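You operate a simulated robot arm through the tools that you are given. There is no shell and no other tool.

You run a simulated two-armed robot. Do the job below in one go: nothing can be reset, and whatever is moved stays where it is left.

## Task
Vent the test line, then free nut two and nut three.
Fine: vent and read 0 BAR on the test line gauge before you loosen anything; use the grey socket spanner and stand it back; leave the third nut tight and the vent open; no hand in the jet. Set down upright: grey socket spanner.

Only the result counts: the job must be done as asked and must still hold three seconds after the hand-in. Knocking over, shifting, dropping, spilling or breaking anything else fails it.

## Robot
Two 7-joint arms with fingered hands on one trunk that stands fixed in place. Base frame: the origin is at the foot of the trunk, x ahead of it, y to its left, z up; the work surface is at about z = 900. Lengths are in mm, angles in degrees, forces in N, time in s.
The left shoulder is at [20, 269, 1197], the right one opposite. Each reaches about 1298 mm from its shoulder. Payload 5 kg a hand.
The tool frame of a hand sits at the grasp point between the pads (the TCP): z along the fingers, y along the line on which they close. The tips reach 42 mm beyond it. The gripper opens to 208 mm; its body begins 119 mm behind the TCP. The gripper is a hand of 4 fingers: y runs from the thumb to the fingers, the wrist lies at [0, 0, -317] in the tool frame, and closing takes about 1.5 s.
Orientation is that of the tool frame in the base frame, as [roll, pitch, yaw] about the fixed x, y, z axes, in that order (R = Rz(yaw) Ry(pitch) Rx(roll)). With the fingers straight down and closing along the base's y, the tool's x points along the base's -x, its y along +y and its z along -z.

## Interface
- The arms move only by the tool move_arm. It takes "left_rows", "right_rows" or both (then of equal length, played together; a hand with none holds still); each is a list of rows, each a list of 6 numbers: the shift along the base's x, y, z in mm, then the turn, a rotation vector about the base's x, y, z in degrees. In form: [[dx, dy, dz, rx, ry, rz], ...]. A call has 1 to 20 rows; each row is the pose to reach, as a shift and turn from the pose commanded when the call began. "left_grip" and "right_grip" are, for a hand that has rows, the gripper command, from -1 (fully open) to 1 (shut), values between in proportion, set as the call begins (left out, the last holds). Each row takes 0.2 s and may step no farther than 50 mm and 8.6 degrees from the row before; otherwise, or with a gripper value out of range, the whole call is refused. A pose out of reach is approached as far as the arm can. The call stops where the force on the tool passes 40 N (or 10 N more than at its start, if that is more) or the arm is blocked; 0.2 s more then pass. Each finger travels about 153 mm/s and halts on what it meets, pressing with about 29 N; the grip force reading is that of the motor and also rises with nothing between the fingers. The clock runs only during rows and for 0.2 s after the last one: add rows that repeat a pose to give the fingers time. It gives the time, the measured TCP pose, the force on the tool (base axes), the opening and the grip force at its end, in the units of the frame above (readings bear some noise), with the torque about the TCP (base axes, N m) and any sound that the robot's microphone picked up, and new pictures: "show" is both (left out), scene, wrist or none (wrist: the cameras of the hands that moved).
- Cameras (640 x 400 px; columns grow to the right, rows downward): "scene" is now at [149.9, 43.8, 1477.2]; the picture's right is [0.48, -0.88, 0.00], its down [-0.39, -0.21, -0.89] and it looks along [0.78, 0.43, -0.45] (base axes); focal length 214 px, centre (320, 200). "left" rides on the left gripper at [-93, 1, -146] in its tool frame; the picture's right is [-0.01, -1.00, 0.00], its down [0.84, -0.01, -0.54] and it looks along [0.54, -0.01, 0.84] (tool axes); focal length 280 px, centre (320, 200). "right" rides on the right gripper at [93, 1, -146] in its tool frame; the picture's right is [-0.01, 1.00, 0.00], its down [-0.84, -0.01, -0.54] and it looks along [-0.54, -0.01, 0.84] (tool axes); focal length 280 px, centre (320, 200). There is no depth. A picture from a camera that has moved, and an enlarged one, comes with that camera's place and axes in the base frame and with its lens.
- move_column(by): moves the trunk up (or, below 0, down) by that many mm; the arms and the scene camera ride with it, the base frame stays. It gives what a move gives, with no picture.
- set_fingers(finger1, finger2, finger3, thumb_bend, hand): sets how far each is bent, from 0 (flat) to 1 (curled in); at 0.3 the hand is open as for a grip, at 0.7 the pads meet at the TCP. One left out holds its place. A second passes; each finger stops where it meets its share of the squeeze, and holds until it gets a number again. A gripper value or a shape takes the hand back. It gives what a move gives, with no picture; readings hold the bend of each and the force on the fingers (four entries, about 0 where the hand has none), thumb and palm.
- set_grasp(shape, hand): the hand has 4 fingers and takes this shape, open, in about a second: jaw (thumb against the fingers, like two jaws); tri (thumb and two fingers); tip (a fingertip pinch); poke (one finger out to press); point (the index stretched); flat (the hand flat); cup (the hand cupped); fist (a fist). The gripper value then closes the fingers along that shape, each until it touches; the sizes above hold for jaw. It gives what a move gives, with no picture.
- aim_head(pan, tilt): turns the head with the scene camera to pan (to the left, within 80 degrees either way) and tilt (down, from -29 to 69), counted from straight ahead of the robot (the tilt from the chest, where the trunk bows). It gives what a move gives, and a new picture of the scene camera.
- enlarge(camera, box): a new picture of the part [left, top, right, bottom] of that camera's present view, enlarged. It takes no simulated time.
- hand_in(): hands the job in; it is judged then, once.

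Places have to be worked out from the pictures, the camera data and where the tool is seen. Open the grippers and draw the arms clear of the work before you hand the job in, unless the task says otherwise.

The tools are called after "Emit:" as name(argument=value, ...) on one line, values as JSON. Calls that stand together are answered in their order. move_arm: Moves the arms, as the interface text tells. Its arguments: {"type":"object","properties":{"left_rows":{"type":"array"},"left_grip":{"type":"number"},"right_rows":{"type":"array"},"right_grip":{"type":"number"},"show":{"type":"string","enum":["both","scene","wrist","none"]}},"required":[]} The other tools are called the same way: move_column (by) moves the trunk up or down; set_grasp (shape, hand) gives the hand a shape; set_fingers (finger1, finger2, finger3, thumb_bend, hand) moves the fingers one by one; aim_head (pan, tilt) turns the head that bears the scene camera; enlarge (camera, box) takes an enlarged picture of a part of a camera's view; hand_in () hands the job in.

At the start:

```text
t: 0.0
left_tcp_pos: [288.0, 368.2, 1423.2]
left_tcp_rot: [180.0, 0.0, -152.6]
left_contact_force: [0.2, 0.5, 0.0]
left_torque: [-0.02, -0.01, 0.0]
left_finger_gap: 208.0
left_gripper_force: 0.1
left_shape: jaw
left_bend: [0.3, 0.3, 0.3, 0.3]
left_finger forces: [0.1, 0.0, 0.1, 0.0, 0.0, 0.0]
right_tcp_pos: [468.0, -0.3, 1374.2]
right_tcp_rot: [179.9, 0.0, -152.6]
right_contact_force: [0.6, 0.9, -0.7]
right_torque: [0.01, 0.01, -0.04]
right_finger_gap: 207.7
right_gripper_force: 0.3
right_shape: jaw
right_bend: [0.3, 0.3, 0.3, 0.3]
right_finger forces: [0.1, 0.0, 0.0, 0.0, 0.0, 0.0]
trunk travel left (down, up): [-575.0, 46.0]
head pan, tilt (commanded): [28.7, 26.6]
```

scene: 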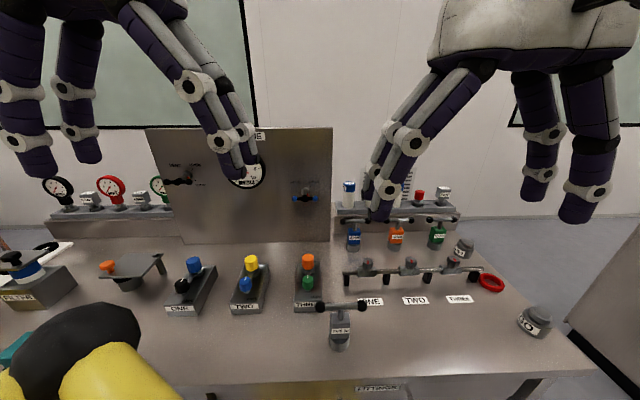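
right: 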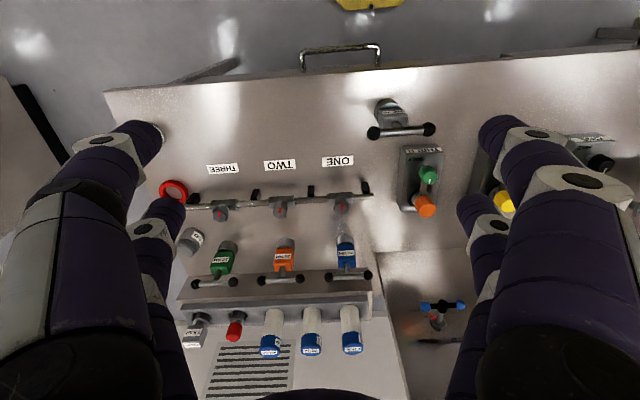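
left: 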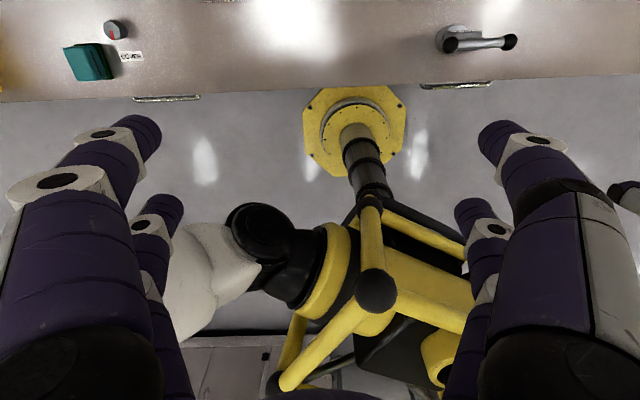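

The first pictures show a bench with a panel, gauges, a row of nuts labelled ONE/TWO/THREE and several spanners. I'll enlarge the views to read labels before moving anything.

Emit:
enlarge(camera="scene", box=[320, 170, 560, 320])

Emit:
enlarge(camera="scene", box=[140, 120, 380, 270])

Emit:
enlarge(camera="right", box=[150, 80, 470, 280])

Emit:
enlarge(camera="right", box=[150, 220, 470, 400])

Emit:
enlarge(camera="scene", box=[0, 150, 240, 300])

```text
2.67 times, centred on (440, 245) of scene
camera zoom: at [149.9, 43.8, 1477.2], right [0.48, -0.88, 0.0], down [-0.39, -0.21, -0.89], along [0.78, 0.43, -0.45], focal length 572 px, centre (0, 80)
```

zoom: 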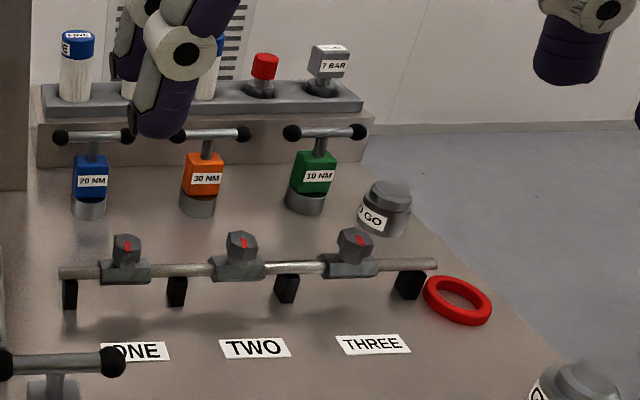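

```text
2.67 times, centred on (260, 195) of scene
camera zoom: at [149.9, 43.8, 1477.2], right [0.48, -0.88, 0.0], down [-0.39, -0.21, -0.89], along [0.78, 0.43, -0.45], focal length 572 px, centre (480, 213)
```

zoom: 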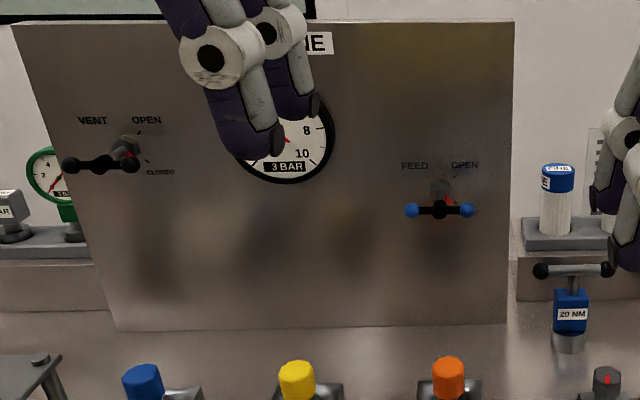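

```text
2.00 times, centred on (310, 180) of right
camera zoom: at [383.4, -42.2, 1519.1], right [-0.45, 0.89, 0.0], down [0.75, 0.38, 0.54], along [0.48, 0.24, -0.84], focal length 561 px, centre (340, 240)
```

zoom: 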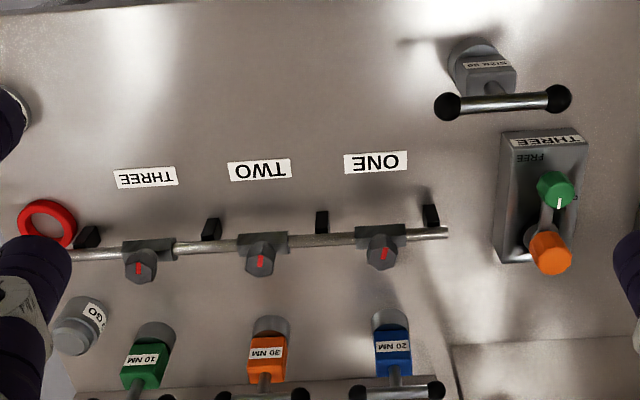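

```text
2.00 times, centred on (310, 310) of right
camera zoom: at [383.4, -42.2, 1519.1], right [-0.45, 0.89, 0.0], down [0.75, 0.38, 0.54], along [0.48, 0.24, -0.84], focal length 561 px, centre (340, -20)
```

zoom: 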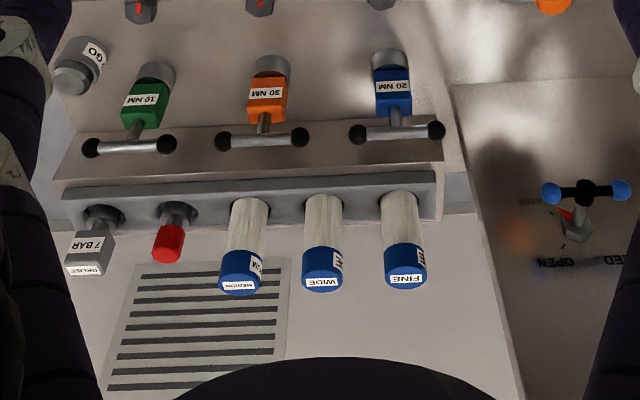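

```text
2.67 times, centred on (120, 225) of scene
camera zoom: at [149.9, 43.8, 1477.2], right [0.48, -0.88, 0.0], down [-0.39, -0.21, -0.89], along [0.78, 0.43, -0.45], focal length 572 px, centre (853, 133)
```

zoom: 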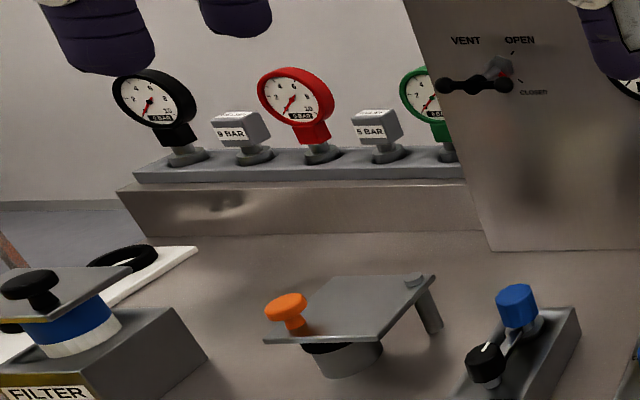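

The panel gauge reads 3 BAR and the vent lever and feed lever need closer study. I'll zoom on the grey spanner, vent, feed and the nuts.

Emit:
enlarge(camera="scene", box=[300, 270, 420, 360])

Emit:
enlarge(camera="scene", box=[155, 150, 225, 200])

Emit:
enlarge(camera="scene", box=[280, 170, 340, 215])

Emit:
enlarge(camera="scene", box=[340, 240, 500, 310])

Emit:
enlarge(camera="right", box=[340, 80, 460, 160])

Emit:
enlarge(camera="right", box=[160, 160, 380, 260])

```text
4.44 times, centred on (360, 315) of scene
camera zoom: at [149.9, 43.8, 1477.2], right [0.48, -0.88, 0.0], down [-0.39, -0.21, -0.89], along [0.78, 0.43, -0.45], focal length 953 px, centre (142, -311)
```

zoom: 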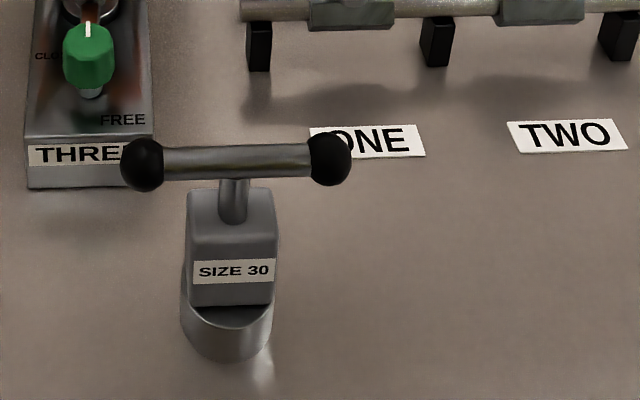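

```text
8.00 times, centred on (190, 175) of scene
camera zoom: at [149.9, 43.8, 1477.2], right [0.48, -0.88, 0.0], down [-0.39, -0.21, -0.89], along [0.78, 0.43, -0.45], focal length 1716 px, centre (1360, 400)
```

zoom: 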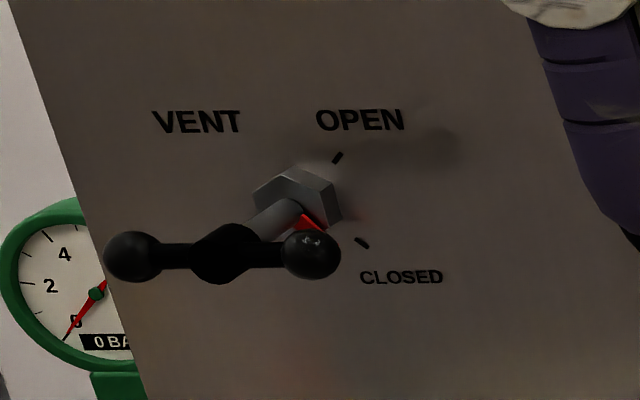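

```text
8.89 times, centred on (310, 192) of scene
camera zoom: at [149.9, 43.8, 1477.2], right [0.48, -0.88, 0.0], down [-0.39, -0.21, -0.89], along [0.78, 0.43, -0.45], focal length 1906 px, centre (409, 267)
```

zoom: 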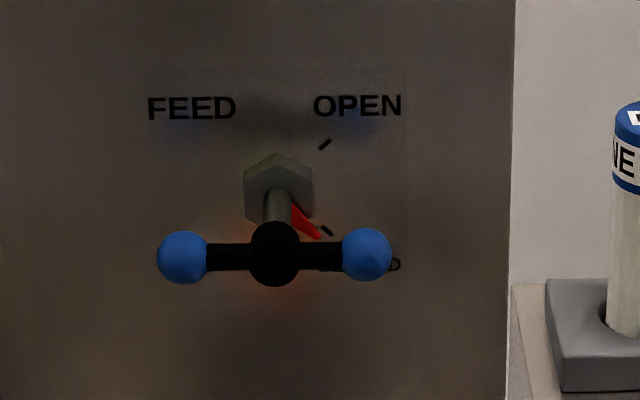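

```text
4.00 times, centred on (420, 275) of scene
camera zoom: at [149.9, 43.8, 1477.2], right [0.48, -0.88, 0.0], down [-0.39, -0.21, -0.89], along [0.78, 0.43, -0.45], focal length 858 px, centre (-80, -100)
```

zoom: 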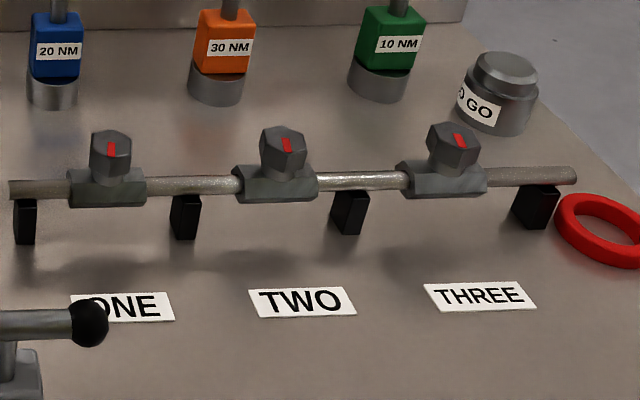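

```text
5.00 times, centred on (400, 120) of right
camera zoom: at [383.4, -42.2, 1519.1], right [-0.45, 0.89, 0.0], down [0.75, 0.38, 0.54], along [0.48, 0.24, -0.84], focal length 1402 px, centre (-80, 600)
```

zoom: 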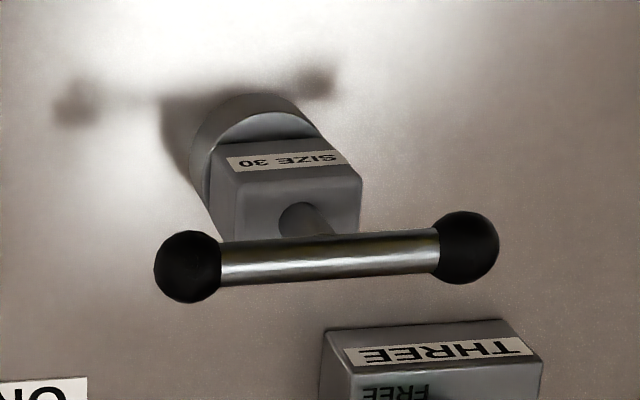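

```text
2.91 times, centred on (270, 210) of right
camera zoom: at [383.4, -42.2, 1519.1], right [-0.45, 0.89, 0.0], down [0.75, 0.38, 0.54], along [0.48, 0.24, -0.84], focal length 816 px, centre (466, 171)
```

zoom: 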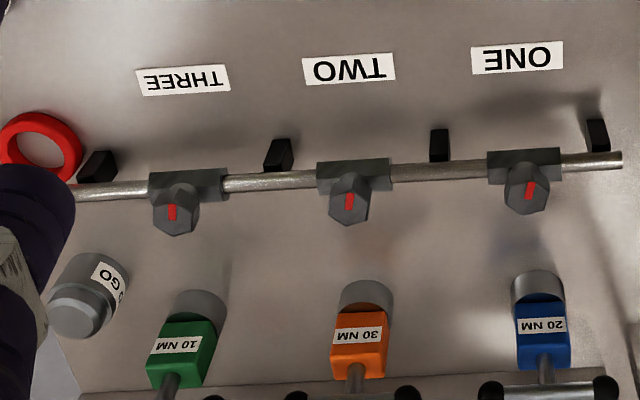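

The feed lever points to CLOSED and the vent lever also to CLOSED; the grey "SIZE 30" spanner stands at about (464,160), and the nuts are about (653,155), (720,40), (790,-76) at z≈1020. I'll check the other blocks on the bench and the gauge in detail.

Emit:
enlarge(camera="scene", box=[160, 245, 340, 325])

Emit:
enlarge(camera="scene", box=[215, 125, 285, 200])

Emit:
enlarge(camera="left", box=[0, 0, 320, 120])

Emit:
enlarge(camera="scene", box=[420, 150, 640, 350])

```text
3.56 times, centred on (250, 285) of scene
camera zoom: at [149.9, 43.8, 1477.2], right [0.48, -0.88, 0.0], down [-0.39, -0.21, -0.89], along [0.78, 0.43, -0.45], focal length 763 px, centre (569, -102)
```

zoom: 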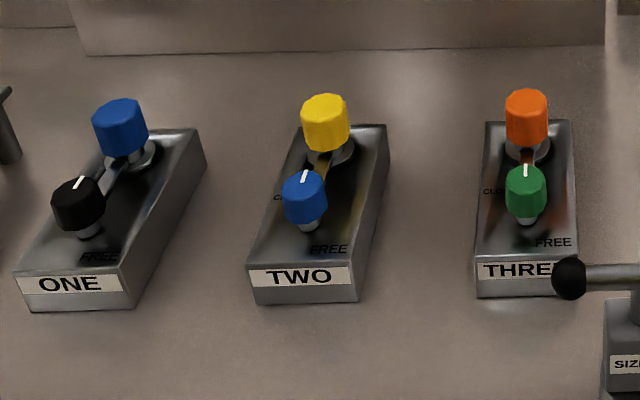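

```text
5.33 times, centred on (250, 162) of scene
camera zoom: at [149.9, 43.8, 1477.2], right [0.48, -0.88, 0.0], down [-0.39, -0.21, -0.89], along [0.78, 0.43, -0.45], focal length 1144 px, centre (693, 400)
```

zoom: 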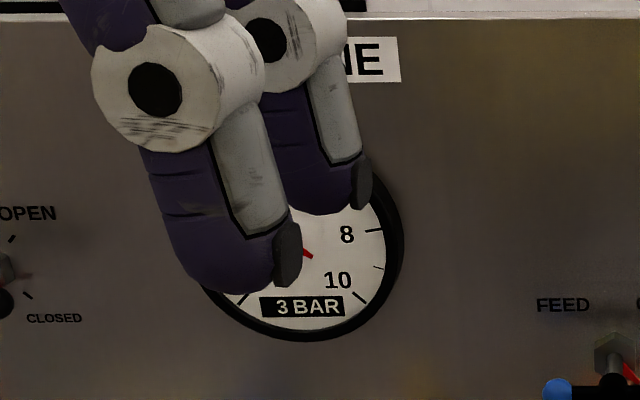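

```text
2.00 times, centred on (160, 60) of left
camera zoom: at [370.1, 412.9, 1569.5], right [0.47, -0.88, 0.0], down [-0.74, -0.4, 0.54], along [-0.47, -0.26, -0.84], focal length 561 px, centre (640, 480)
```

zoom: 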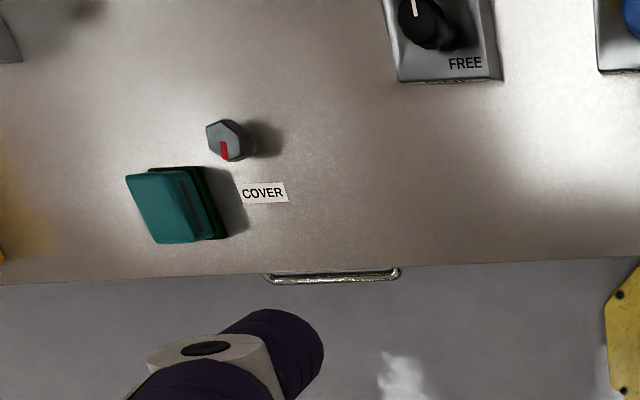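

```text
2.00 times, centred on (530, 250) of scene
camera zoom: at [149.9, 43.8, 1477.2], right [0.48, -0.88, 0.0], down [-0.39, -0.21, -0.89], along [0.78, 0.43, -0.45], focal length 429 px, centre (-100, 100)
```

zoom: 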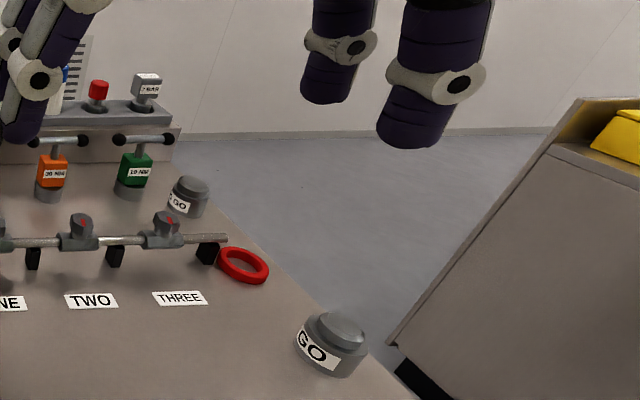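

The gauge shows 3 BAR but the left hand hides part of the panel. I'll move the left hand left and tilt it forward about 45° so that its camera looks at the vent, keeping well clear of the panel, and see where the vent nozzle is.

Emit:
move_arm(left_rows=[[5, 34, -5, 2.7, -4.9, 0], [10, 68, -10, 5.4, -9.9, 0], [15, 102, -20, 8.1, -14.8, 0], [20, 136, -30, 10.8, -19.7, 0], [25, 170, -40, 13.5, -24.7, 0], [30, 204, -50, 16.2, -29.6, 0], [35, 238, -60, 18.9, -34.5, 0], [40, 272, -70, 21.6, -39.5, 0]], show="both")

```text
t: 1.8
left_tcp_pos: [329.9, 642.5, 1351.0]
left_tcp_rot: [178.7, 45.0, -153.1]
left_contact_force: [-2.9, 1.9, 2.9]
left_torque: [-0.26, -0.16, -0.29]
left_finger_gap: 207.9
left_gripper_force: 0.1
left_shape: jaw
left_bend: [0.3, 0.3, 0.3, 0.3]
left_finger forces: [0.0, 0.0, 0.0, 0.1, 0.0, 0.0]
right_tcp_pos: [471.4, 0.8, 1370.0]
right_tcp_rot: [180.0, -0.3, -152.6]
right_contact_force: [4.3, 1.8, -4.3]
right_torque: [-0.22, 0.7, 0.0]
right_finger_gap: 208.0
right_gripper_force: 0.0
right_shape: jaw
right_bend: [0.3, 0.3, 0.3, 0.3]
right_finger forces: [0.0, 0.0, 0.0, 0.1, 0.0, 0.0]
trunk travel left (down, up): [-575.0, 46.0]
head pan, tilt (commanded): [28.7, 26.6]
camera scene: at [152.4, 45.4, 1476.5], right [0.48, -0.88, 0.0], down [-0.4, -0.22, -0.89], along [0.78, 0.43, -0.45], focal length 214 px, centre (320, 200)
camera left: at [298.0, 624.7, 1521.5], right [0.48, -0.88, -0.01], down [-0.86, -0.46, -0.21], along [0.19, 0.11, -0.98], focal length 280 px, centre (320, 200)
```

scene: 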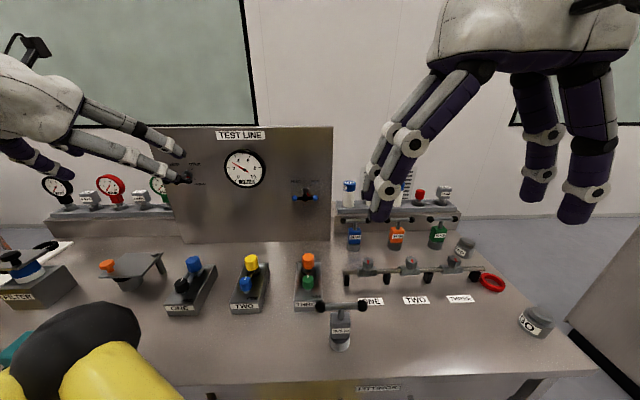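
left: 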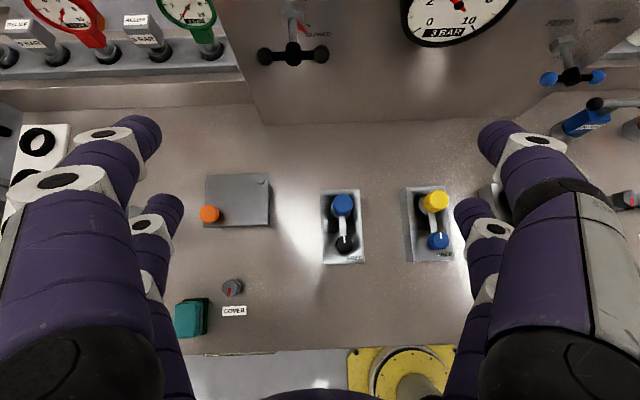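

The gauge shows 3 BAR and the vent lever triangulates to about (506,778,1211), with its T-handle horizontal. I'll zoom in on the vent and panel to find the jet outlet.

Emit:
enlarge(camera="left", box=[220, 0, 380, 130])

Emit:
enlarge(camera="scene", box=[140, 120, 260, 250])

Emit:
enlarge(camera="scene", box=[215, 125, 285, 200])

Emit:
aim_head(pan=50, tilt=15)

```text
3.08 times, centred on (300, 65) of left
camera zoom: at [298.0, 624.7, 1521.5], right [0.48, -0.88, -0.01], down [-0.86, -0.46, -0.21], along [0.19, 0.11, -0.98], focal length 863 px, centre (382, 615)
```

zoom: 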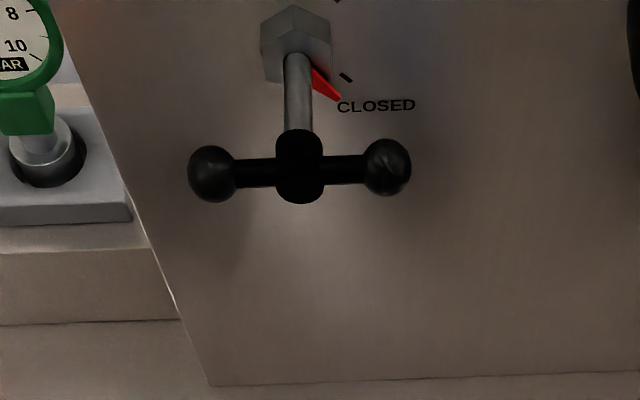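

```text
3.08 times, centred on (200, 185) of scene
camera zoom: at [152.4, 45.4, 1476.5], right [0.48, -0.88, 0.0], down [-0.4, -0.22, -0.89], along [0.78, 0.43, -0.45], focal length 660 px, centre (689, 246)
```

zoom: 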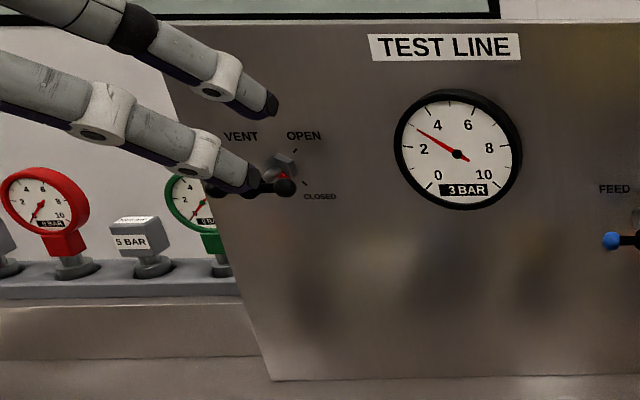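

```text
5.33 times, centred on (250, 162) of scene
camera zoom: at [152.4, 45.4, 1476.5], right [0.48, -0.88, 0.0], down [-0.4, -0.22, -0.89], along [0.78, 0.43, -0.45], focal length 1144 px, centre (693, 400)
```

zoom: 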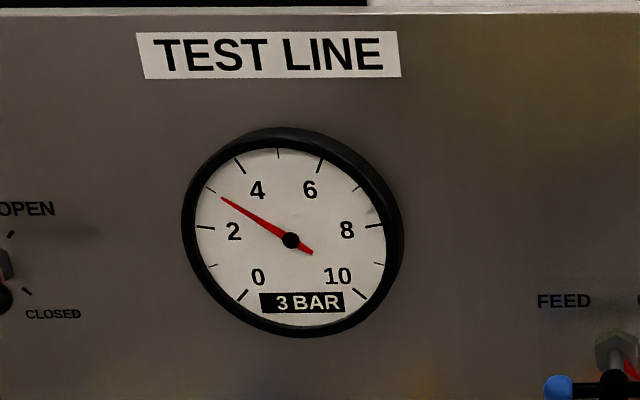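

```text
t: 2.6
left_tcp_pos: [328.1, 640.1, 1349.8]
left_tcp_rot: [178.6, 44.6, -153.2]
left_contact_force: [0.1, -0.4, -0.7]
left_torque: [-0.02, -0.02, -0.01]
left_finger_gap: 208.3
left_gripper_force: 0.0
left_shape: jaw
left_bend: [0.3, 0.3, 0.3, 0.3]
left_finger forces: [0.1, 0.0, 0.0, 0.1, 0.0, 0.0]
right_tcp_pos: [467.8, 0.5, 1372.3]
right_tcp_rot: [180.0, -0.1, -152.6]
right_contact_force: [-0.1, 0.6, 0.0]
right_torque: [-0.04, 0.0, -0.01]
right_finger_gap: 207.7
right_gripper_force: 0.0
right_shape: jaw
right_bend: [0.3, 0.3, 0.3, 0.3]
right_finger forces: [0.0, 0.0, 0.1, 0.1, 0.1, 0.0]
trunk travel left (down, up): [-575.0, 46.0]
head pan, tilt (commanded): [50.0, 15.0]
camera scene: at [129.9, 71.8, 1495.7], right [0.77, -0.64, 0.0], down [-0.17, -0.2, -0.97], along [0.62, 0.74, -0.26], focal length 214 px, centre (320, 200)
```

scene: 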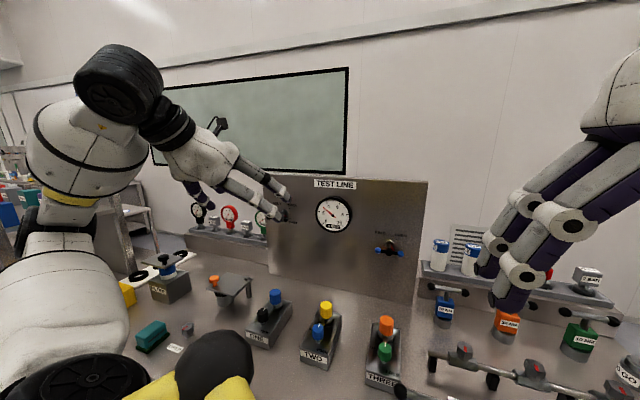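

No outlet is visible around the vent lever so far. I'll aim the head toward the nut line to inspect the pipe ends, then at the panel's edges.

Emit:
aim_head(pan=10, tilt=40)

Emit:
enlarge(camera="scene", box=[180, 80, 420, 230])

Emit:
enlarge(camera="right", box=[320, 160, 480, 260])

Emit:
enlarge(camera="right", box=[330, 220, 480, 340])

```text
t: 3.7
left_tcp_pos: [328.7, 642.0, 1350.7]
left_tcp_rot: [178.5, 44.7, -153.1]
left_contact_force: [0.4, 0.0, -0.3]
left_torque: [0.0, 0.03, 0.0]
left_finger_gap: 208.0
left_gripper_force: 0.0
left_shape: jaw
left_bend: [0.3, 0.3, 0.3, 0.3]
left_finger forces: [0.0, 0.0, 0.0, 0.0, 0.1, 0.0]
right_tcp_pos: [467.0, 0.6, 1372.3]
right_tcp_rot: [179.9, 0.0, -152.6]
right_contact_force: [-0.8, 0.5, -0.2]
right_torque: [0.0, 0.0, -0.02]
right_finger_gap: 207.7
right_gripper_force: 0.0
right_shape: jaw
right_bend: [0.3, 0.3, 0.3, 0.3]
right_finger forces: [0.0, 0.0, 0.0, 0.0, 0.0, 0.1]
trunk travel left (down, up): [-575.0, 46.0]
head pan, tilt (commanded): [10.0, 40.0]
camera scene: at [153.3, 14.7, 1456.4], right [0.17, -0.98, 0.0], down [-0.63, -0.11, -0.77], along [0.75, 0.13, -0.64], focal length 214 px, centre (320, 200)
```

scene: 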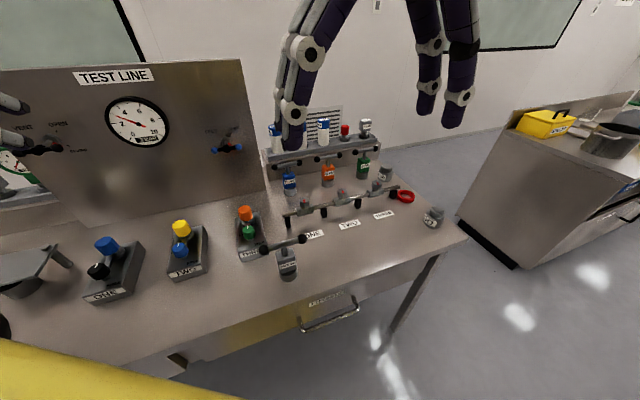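

```text
2.67 times, centred on (300, 155) of scene
camera zoom: at [153.3, 14.7, 1456.4], right [0.17, -0.98, 0.0], down [-0.63, -0.11, -0.77], along [0.75, 0.13, -0.64], focal length 572 px, centre (373, 320)
```

zoom: 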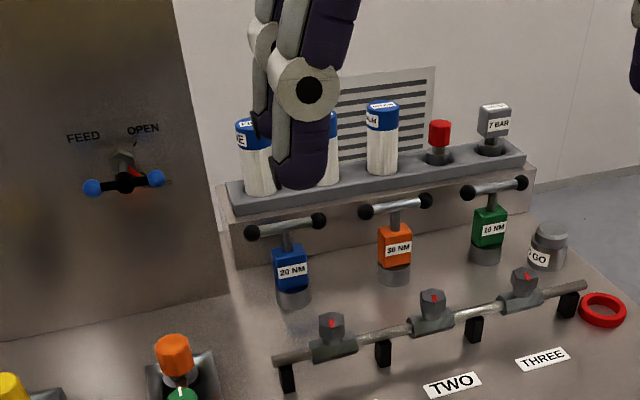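

```text
4.00 times, centred on (400, 210) of right
camera zoom: at [383.6, -42.2, 1519.1], right [-0.45, 0.89, 0.0], down [0.75, 0.38, 0.54], along [0.48, 0.24, -0.84], focal length 1122 px, centre (0, 160)
```

zoom: 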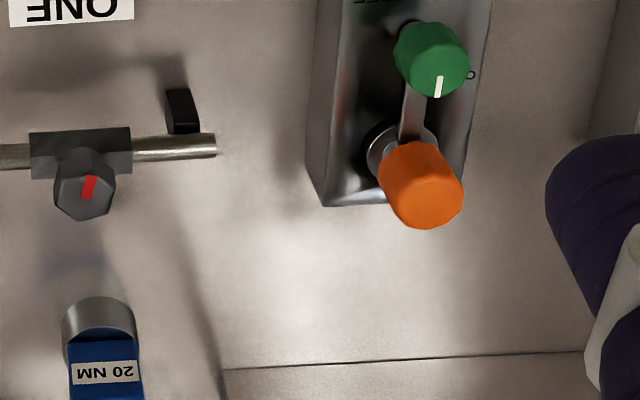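

```text
3.33 times, centred on (405, 280) of right
camera zoom: at [383.6, -42.2, 1519.1], right [-0.45, 0.89, 0.0], down [0.75, 0.38, 0.54], along [0.48, 0.24, -0.84], focal length 935 px, centre (37, -67)
```

zoom: 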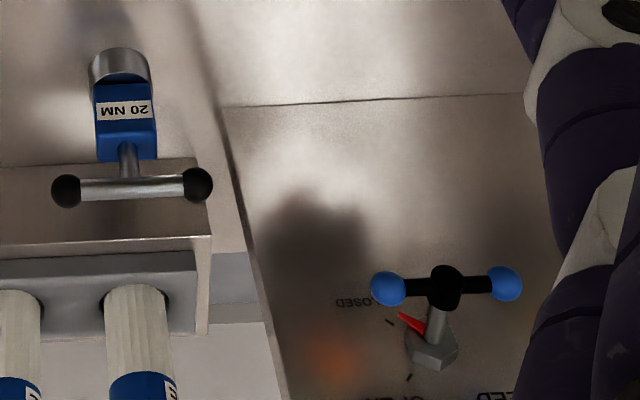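

I find no nozzle on panel or pipe. I'll shape the left hand to "poke" in free air, and look at where the extended finger lies.

Emit:
set_grasp(hand="left", shape="poke")

Emit:
aim_head(pan=50, tilt=20)

Emit:
enlarge(camera="left", box=[0, 0, 640, 400])

Emit:
enlarge(camera="scene", box=[130, 60, 370, 210])

```text
t: 4.6
left_tcp_pos: [329.8, 640.4, 1351.4]
left_tcp_rot: [178.4, 44.7, -153.3]
left_contact_force: [0.6, -0.1, 1.2]
left_torque: [0.0, 0.01, 0.01]
left_finger_gap: 0.1
left_gripper_force: 0.2
left_shape: poke
left_bend: [1.0, 1.0, 1.0, 0.33]
left_finger forces: [0.0, 0.1, 0.0, 0.0, 0.0, 0.1]
right_tcp_pos: [466.6, -0.0, 1373.4]
right_tcp_rot: [-180.0, -0.1, -152.6]
right_contact_force: [-0.1, -0.4, 0.5]
right_torque: [0.0, 0.0, 0.0]
right_finger_gap: 208.0
right_gripper_force: 0.2
right_shape: jaw
right_bend: [0.3, 0.3, 0.3, 0.3]
right_finger forces: [0.1, 0.1, 0.1, 0.0, 0.1, 0.1]
trunk travel left (down, up): [-575.0, 46.0]
head pan, tilt (commanded): [10.0, 40.0]
```

```text
t: 5.7
left_tcp_pos: [330.2, 640.9, 1351.1]
left_tcp_rot: [178.5, 44.7, -153.2]
left_contact_force: [0.1, 0.7, 0.1]
left_torque: [-0.02, 0.03, -0.01]
left_finger_gap: 0.2
left_gripper_force: 0.0
left_shape: poke
left_bend: [1.0, 1.0, 1.0, 0.33]
left_finger forces: [0.1, 0.0, 0.0, 0.0, 0.0, 0.1]
right_tcp_pos: [467.5, -0.8, 1372.3]
right_tcp_rot: [180.0, -0.1, -152.5]
right_contact_force: [-0.9, 0.5, -0.4]
right_torque: [-0.03, 0.0, 0.0]
right_finger_gap: 208.0
right_gripper_force: 0.0
right_shape: jaw
right_bend: [0.3, 0.3, 0.3, 0.3]
right_finger forces: [0.0, 0.1, 0.0, 0.0, 0.1, 0.0]
trunk travel left (down, up): [-575.0, 46.0]
head pan, tilt (commanded): [50.0, 20.0]
camera scene: at [129.4, 71.1, 1487.8], right [0.77, -0.64, 0.0], down [-0.22, -0.26, -0.94], along [0.6, 0.72, -0.34], focal length 214 px, centre (320, 200)
```

scene: 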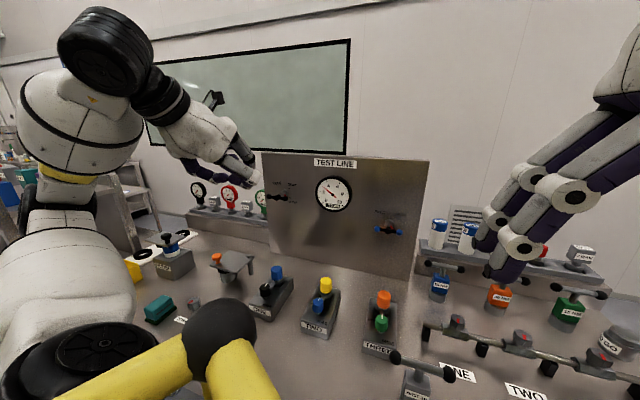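

```text
1.00 times, centred on (320, 200) of left (not enlarged: the box is as wide or as high as the picture)
camera zoom: at [297.8, 622.5, 1521.2], right [0.48, -0.88, -0.01], down [-0.86, -0.46, -0.21], along [0.18, 0.11, -0.98], focal length 280 px, centre (320, 200)
```

zoom: 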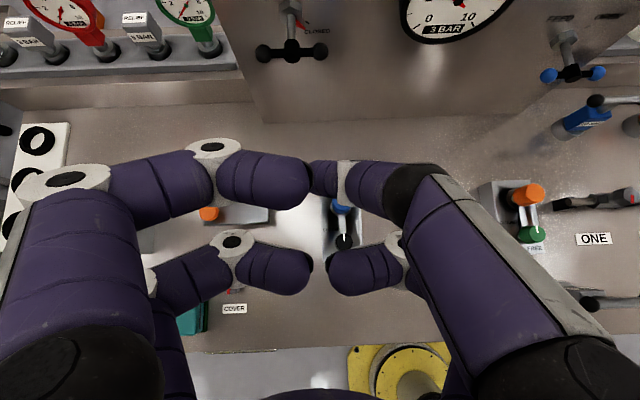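

```text
2.67 times, centred on (250, 135) of scene
camera zoom: at [129.4, 71.1, 1487.8], right [0.77, -0.64, 0.0], down [-0.22, -0.26, -0.94], along [0.6, 0.72, -0.34], focal length 572 px, centre (507, 373)
```

zoom: 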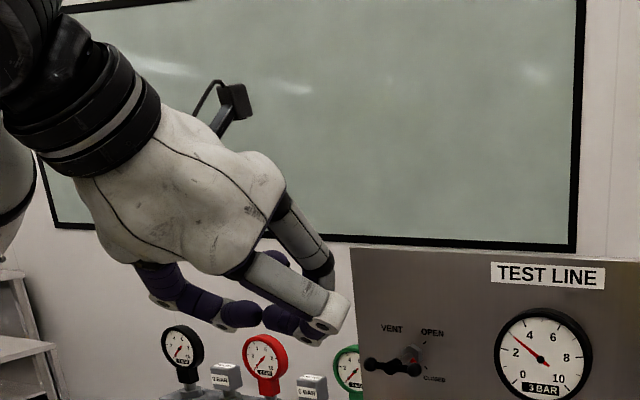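

The "poke" shape only curls the digits, so I go back to the jaw (the digits pair up at about ±28 mm, which suits a T-handle). I'll bring the left hand level, pointing at the panel, about 100 mm in front of the vent lever.

Emit:
set_grasp(hand="left", shape="jaw")

Emit:
move_arm(left_rows=[[11, 11, -12, 2.6, -5.1, 0], [22, 22, -24, 5.1, -10.1, 0], [33, 33, -38, 7.7, -15.2, 0], [44, 43, -53, 10.2, -20.2, 0], [55, 53, -68, 12.8, -25.3, 0], [66, 64, -84, 15.3, -30.3, 0], [77, 75, -102, 17.9, -35.4, 0], [87, 85, -120, 20.4, -40.4, 0]], show="both")

```text
t: 6.6
left_tcp_pos: [329.9, 640.4, 1351.3]
left_tcp_rot: [178.5, 44.7, -153.2]
left_contact_force: [-0.9, 0.2, -0.8]
left_torque: [0.0, 0.05, 0.02]
left_finger_gap: 208.0
left_gripper_force: 0.0
left_shape: jaw
left_bend: [0.3, 0.3, 0.3, 0.3]
left_finger forces: [0.1, 0.0, 0.0, 0.0, 0.1, 0.0]
right_tcp_pos: [467.7, -0.6, 1372.7]
right_tcp_rot: [180.0, 0.0, -152.5]
right_contact_force: [0.6, -0.2, -0.3]
right_torque: [0.0, 0.0, 0.01]
right_finger_gap: 207.5
right_gripper_force: 0.0
right_shape: jaw
right_bend: [0.3, 0.3, 0.3, 0.3]
right_finger forces: [0.0, 0.0, 0.0, 0.0, 0.1, 0.0]
trunk travel left (down, up): [-575.0, 46.0]
head pan, tilt (commanded): [50.0, 20.0]
```

```text
t: 8.4
left_tcp_pos: [456.1, 839.6, 1258.3]
left_tcp_rot: [-13.0, 89.0, 14.9]
left_contact_force: [5.4, 1.2, 31.2]
left_torque: [-2.86, -2.46, 0.73]
left_finger_gap: 208.2
left_gripper_force: 0.1
left_shape: jaw
left_bend: [0.3, 0.3, 0.3, 0.3]
left_finger forces: [0.1, 0.0, 31.3, 0.1, 0.0, 0.0]
left hand out of reach, approached as far as the arm can: row 2, 3, 4, 5, 6, 7, 8
right_tcp_pos: [465.2, -0.6, 1375.0]
right_tcp_rot: [180.0, 0.0, -152.6]
right_contact_force: [-0.9, -1.2, 0.8]
right_torque: [-0.02, -0.2, 0.01]
right_finger_gap: 208.0
right_gripper_force: 0.0
right_shape: jaw
right_bend: [0.3, 0.3, 0.3, 0.3]
right_finger forces: [0.0, 0.1, 0.0, 0.0, 0.0, 0.0]
trunk travel left (down, up): [-575.0, 46.0]
head pan, tilt (commanded): [50.0, 20.0]
camera scene: at [127.8, 69.4, 1488.5], right [0.77, -0.64, 0.0], down [-0.22, -0.26, -0.94], along [0.6, 0.72, -0.34], focal length 214 px, centre (320, 200)
camera left: at [324.0, 773.3, 1350.6], right [0.47, -0.88, 0.02], down [-0.46, -0.26, -0.85], along [0.76, 0.39, -0.53], focal length 280 px, centre (320, 200)
```

scene: 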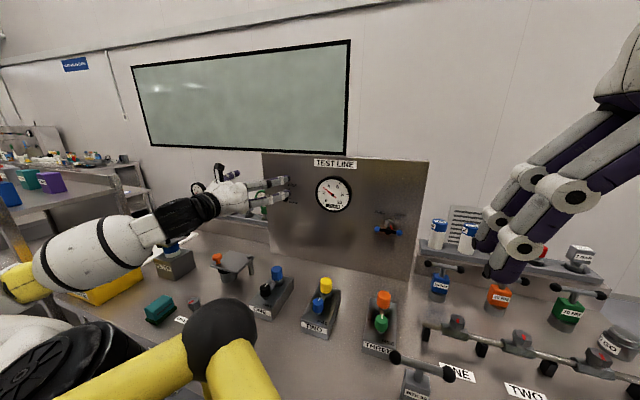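
left: 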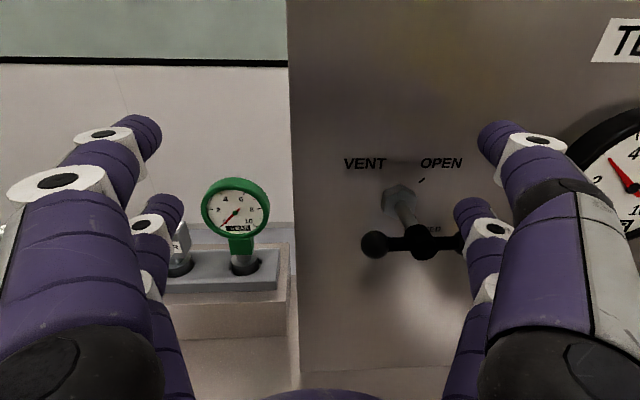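

The arm could not fold far enough (its wrist must stay about 455 mm or more from the shoulder), and one finger is pressing down on the lever's right ball with about 31 N, so the lever hasn't opened. I back off upward and to the left right away.

Emit:
move_arm(left_rows=[[0, 0, 50, 0, 0, 0], [-5, 40, 75, 0, 0, 0], [-12, 80, 95, 0, 0, 0], [-20, 120, 100, 0, 0, 0], [-27, 165, 100, 0, 0, 0], [-27, 165, 100, 0, 0, 0]], show="both")

```text
t: 9.8
left_tcp_pos: [430.5, 1004.6, 1352.5]
left_tcp_rot: [-12.1, 89.8, 15.9]
left_contact_force: [-9.0, -17.7, -0.7]
left_torque: [-0.47, 0.27, -2.5]
left_finger_gap: 208.0
left_gripper_force: 0.1
left_shape: jaw
left_bend: [0.3, 0.3, 0.12, 0.3]
left_finger forces: [0.1, 0.0, 15.7, 0.0, 0.1, 0.0]
right_tcp_pos: [467.0, -0.4, 1373.8]
right_tcp_rot: [179.9, 0.2, -152.6]
right_contact_force: [0.0, 0.8, -0.3]
right_torque: [-0.08, 0.02, -0.02]
right_finger_gap: 208.0
right_gripper_force: 0.0
right_shape: jaw
right_bend: [0.3, 0.3, 0.3, 0.3]
right_finger forces: [0.0, 0.0, 0.0, 0.1, 0.0, 0.0]
trunk travel left (down, up): [-575.0, 46.0]
head pan, tilt (commanded): [50.0, 20.0]
camera scene: at [128.6, 69.9, 1487.9], right [0.77, -0.64, 0.0], down [-0.22, -0.26, -0.94], along [0.6, 0.72, -0.34], focal length 214 px, centre (320, 200)
camera left: at [299.6, 938.6, 1446.5], right [0.47, -0.88, 0.02], down [-0.47, -0.26, -0.85], along [0.75, 0.39, -0.53], focal length 280 px, centre (320, 200)
```

scene: 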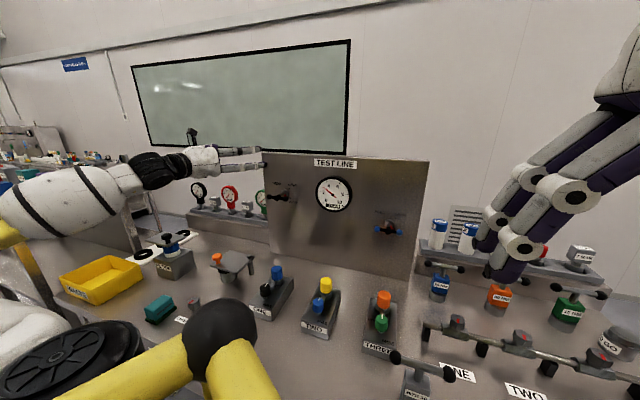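
left: 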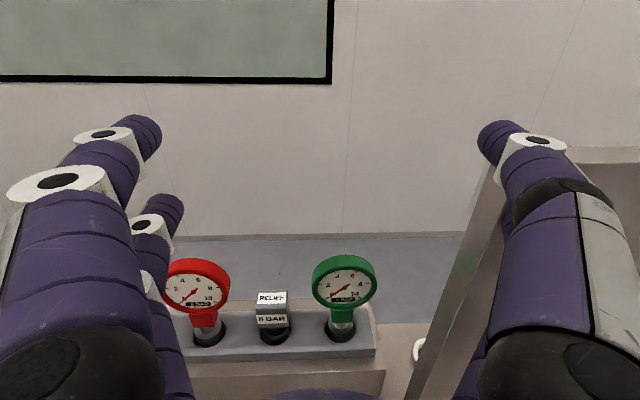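

The hand ended left of the panel with one digit dragging on the panel face at its left edge (force about 20 N). I pull it straight back from the panel by 100 mm and check the lever.

Emit:
move_arm(left_rows=[[-20, -12, 0, 0, 0, 0], [-45, -26, 0, 0, 0, 0], [-70, -40, 0, 0, 0, 0], [-95, -50, 0, 0, 0, 0], [-95, -50, 0, 0, 0, 0]], show="both")

Emit:
enlarge(camera="scene", box=[240, 140, 400, 260])

```text
t: 11.0
left_tcp_pos: [334.8, 957.8, 1351.6]
left_tcp_rot: [-15.6, 89.7, 12.6]
left_contact_force: [-0.2, 0.3, 0.1]
left_torque: [0.01, 0.0, -0.01]
left_finger_gap: 207.9
left_gripper_force: 0.2
left_shape: jaw
left_bend: [0.3, 0.3, 0.3, 0.3]
left_finger forces: [0.0, 0.0, 0.0, 0.0, 0.0, 0.0]
right_tcp_pos: [468.0, 0.6, 1372.6]
right_tcp_rot: [179.9, 0.1, -152.6]
right_contact_force: [-0.3, 0.3, 0.4]
right_torque: [-0.01, 0.06, -0.01]
right_finger_gap: 207.7
right_gripper_force: 0.1
right_shape: jaw
right_bend: [0.3, 0.3, 0.3, 0.3]
right_finger forces: [0.1, 0.0, 0.0, 0.1, 0.1, 0.0]
trunk travel left (down, up): [-575.0, 46.0]
head pan, tilt (commanded): [50.0, 20.0]
camera scene: at [129.7, 71.5, 1487.7], right [0.77, -0.64, 0.0], down [-0.22, -0.26, -0.94], along [0.6, 0.72, -0.34], focal length 214 px, centre (320, 200)
camera left: at [205.5, 891.0, 1444.9], right [0.47, -0.88, 0.02], down [-0.47, -0.26, -0.84], along [0.75, 0.39, -0.54], focal length 280 px, centre (320, 200)
```

scene: 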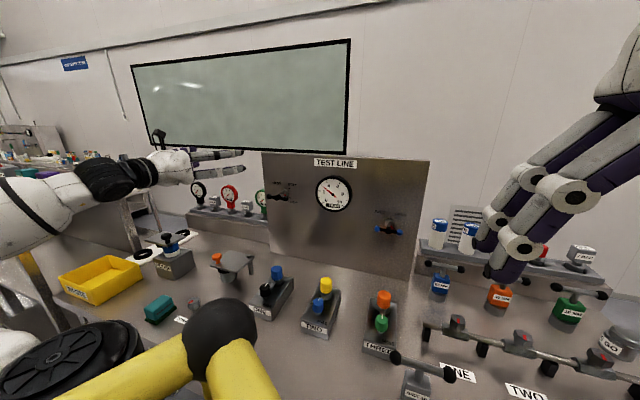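
left: 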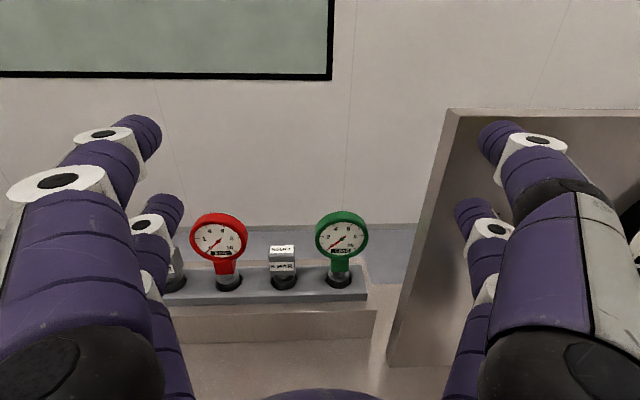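

```text
3.33 times, centred on (320, 200) of scene
camera zoom: at [129.7, 71.5, 1487.7], right [0.77, -0.64, 0.0], down [-0.22, -0.26, -0.94], along [0.6, 0.72, -0.34], focal length 715 px, centre (320, 200)
```

zoom: 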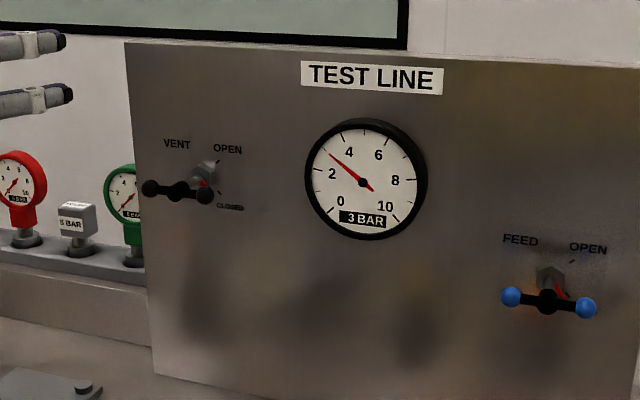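

Lever unmoved, gauge still 3 BAR, hand clear. I'll yaw the left hand to point along +x (so the wrist keeps enough distance from the shoulder), close it into a pushing tip, and look.

Emit:
move_arm(left_rows=[[0, -10, 0, 0, 0, -7], [0, -20, 0, 0, 0, -14], [0, -30, 0, 0, 0, -21], [0, -40, 0, 0, 0, -28], [0, -40, 0, 0, 0, -28], [0, -40, 0, 0, 0, -28], [0, -40, 0, 0, 0, -28]], left_grip=1, show="both")

Emit:
enlarge(camera="scene", box=[120, 100, 360, 250])

```text
t: 12.6
left_tcp_pos: [334.5, 916.9, 1353.1]
left_tcp_rot: [-5.8, 89.8, -5.8]
left_contact_force: [-0.6, -0.7, -0.1]
left_torque: [-0.03, 0.05, 0.04]
left_finger_gap: 0.0
left_gripper_force: 28.7
left_shape: jaw
left_bend: [0.7, 0.7, 0.7, 0.7]
left_finger forces: [0.0, 0.0, 0.1, 0.0, 0.1, 0.0]
right_tcp_pos: [466.8, -1.0, 1372.6]
right_tcp_rot: [179.9, 0.0, -152.6]
right_contact_force: [-0.2, -0.6, -0.1]
right_torque: [0.08, -0.03, -0.02]
right_finger_gap: 207.8
right_gripper_force: 0.0
right_shape: jaw
right_bend: [0.3, 0.3, 0.3, 0.3]
right_finger forces: [0.0, 0.1, 0.0, 0.0, 0.0, 0.1]
trunk travel left (down, up): [-575.0, 46.0]
head pan, tilt (commanded): [50.0, 20.0]
camera scene: at [129.0, 70.2, 1487.9], right [0.77, -0.64, 0.0], down [-0.22, -0.26, -0.94], along [0.6, 0.72, -0.34], focal length 214 px, centre (320, 200)
camera left: at [187.7, 918.6, 1446.5], right [0.0, -1.0, 0.02], down [-0.53, -0.01, -0.85], along [0.85, -0.01, -0.53], focal length 280 px, centre (320, 200)
```

scene: 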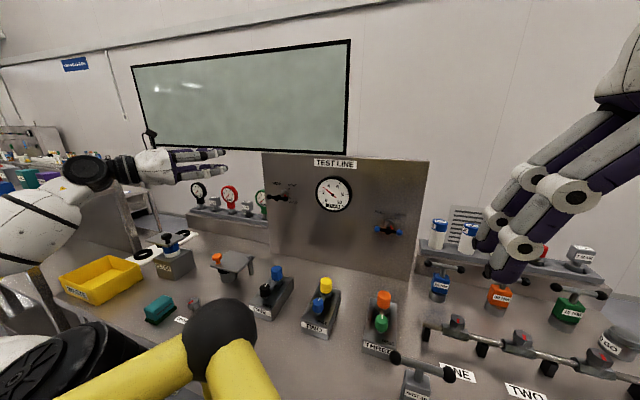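
left: 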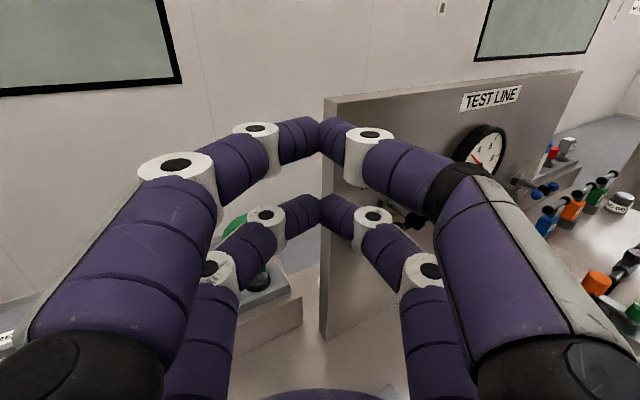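

```text
2.67 times, centred on (240, 175) of scene
camera zoom: at [129.0, 70.2, 1487.9], right [0.77, -0.64, 0.0], down [-0.22, -0.26, -0.94], along [0.6, 0.72, -0.34], focal length 572 px, centre (533, 267)
```

zoom: 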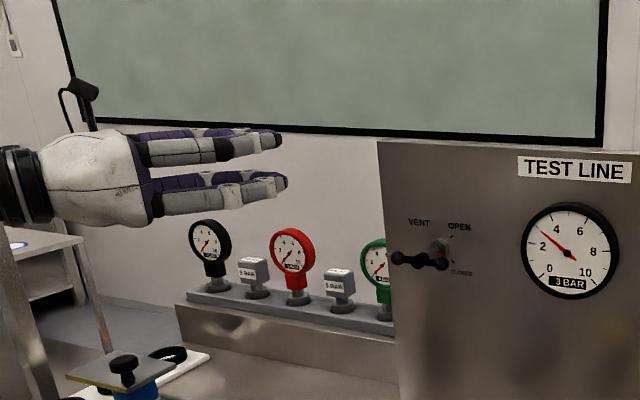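

The closed tips form two stacked pairs at about ±28 mm vertically. I'll bring them above the lever's left ball (about (488,810,1211)), staying some 25 mm above it.

Emit:
move_arm(left_rows=[[25, -38, -17, 0, 0, 0], [50, -73, -32, 0, 0, 0], [80, -100, -42, 0, 0, 0], [110, -106, -52, 0, 0, 0], [128, -108, -60, 0, 0, 0], [128, -108, -60, 0, 0, 0]], show="both")

Emit:
enlarge(camera="scene", box=[180, 120, 420, 270])

Emit:
enlarge(camera="left", box=[240, 100, 440, 300])

```text
t: 14.0
left_tcp_pos: [461.4, 810.2, 1292.4]
left_tcp_rot: [-21.4, 89.7, -21.3]
left_contact_force: [-0.1, 0.8, -0.3]
left_torque: [0.0, 0.01, -0.02]
left_finger_gap: 0.0
left_gripper_force: 29.1
left_shape: jaw
left_bend: [0.7, 0.7, 0.7, 0.7]
left_finger forces: [0.0, 0.0, 0.0, 0.1, 0.1, 0.1]
right_tcp_pos: [466.4, 1.0, 1372.8]
right_tcp_rot: [179.9, -0.1, -152.6]
right_contact_force: [1.1, 0.1, -0.2]
right_torque: [-0.06, -0.06, 0.0]
right_finger_gap: 208.0
right_gripper_force: 0.2
right_shape: jaw
right_bend: [0.3, 0.3, 0.3, 0.3]
right_finger forces: [0.0, 0.0, 0.1, 0.0, 0.0, 0.0]
trunk travel left (down, up): [-575.0, 46.0]
head pan, tilt (commanded): [50.0, 20.0]
camera scene: at [129.2, 71.6, 1487.8], right [0.77, -0.64, 0.0], down [-0.22, -0.26, -0.94], along [0.6, 0.72, -0.34], focal length 214 px, centre (320, 200)
camera left: at [315.6, 812.2, 1385.8], right [0.0, -1.0, 0.02], down [-0.53, -0.02, -0.85], along [0.85, -0.01, -0.53], focal length 280 px, centre (320, 200)
```

scene: 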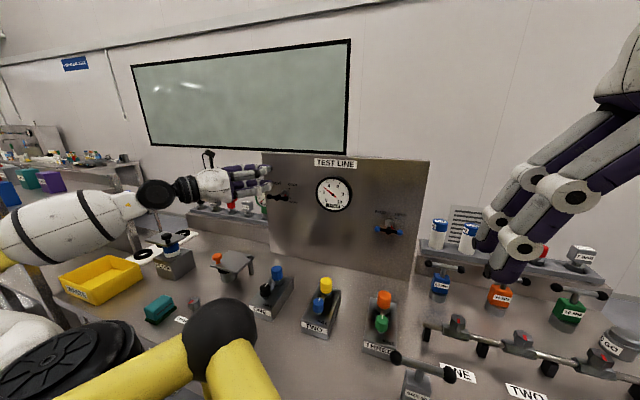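
left: 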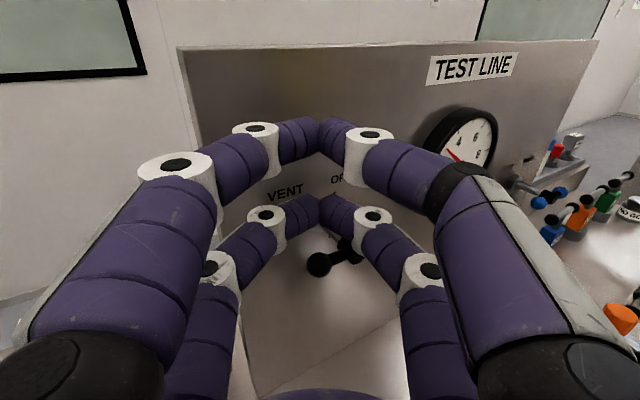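

```text
2.67 times, centred on (300, 195) of scene
camera zoom: at [129.2, 71.6, 1487.8], right [0.77, -0.64, 0.0], down [-0.22, -0.26, -0.94], along [0.6, 0.72, -0.34], focal length 572 px, centre (373, 213)
```

zoom: 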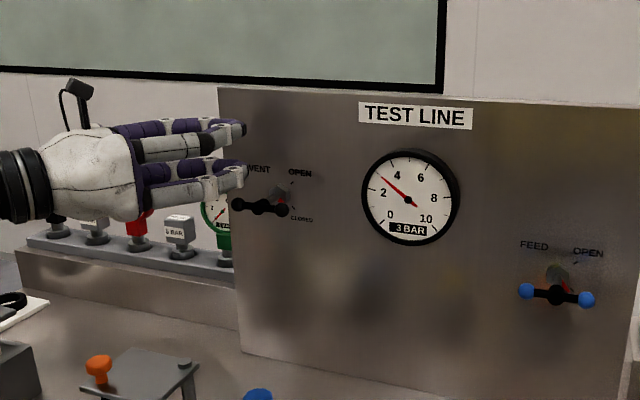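

```text
2.00 times, centred on (340, 200) of left
camera zoom: at [315.6, 812.2, 1385.8], right [0.0, -1.0, 0.02], down [-0.53, -0.02, -0.85], along [0.85, -0.01, -0.53], focal length 561 px, centre (280, 200)
```

zoom: 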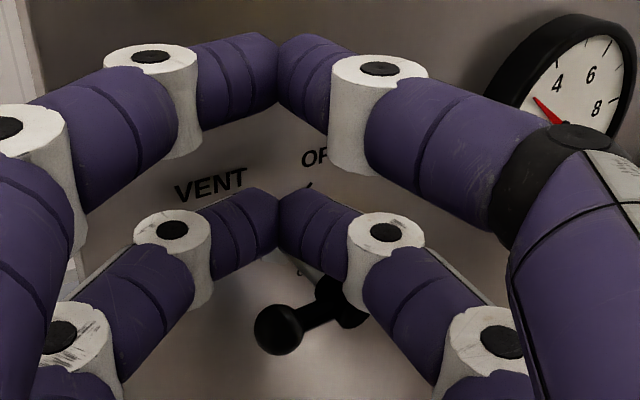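

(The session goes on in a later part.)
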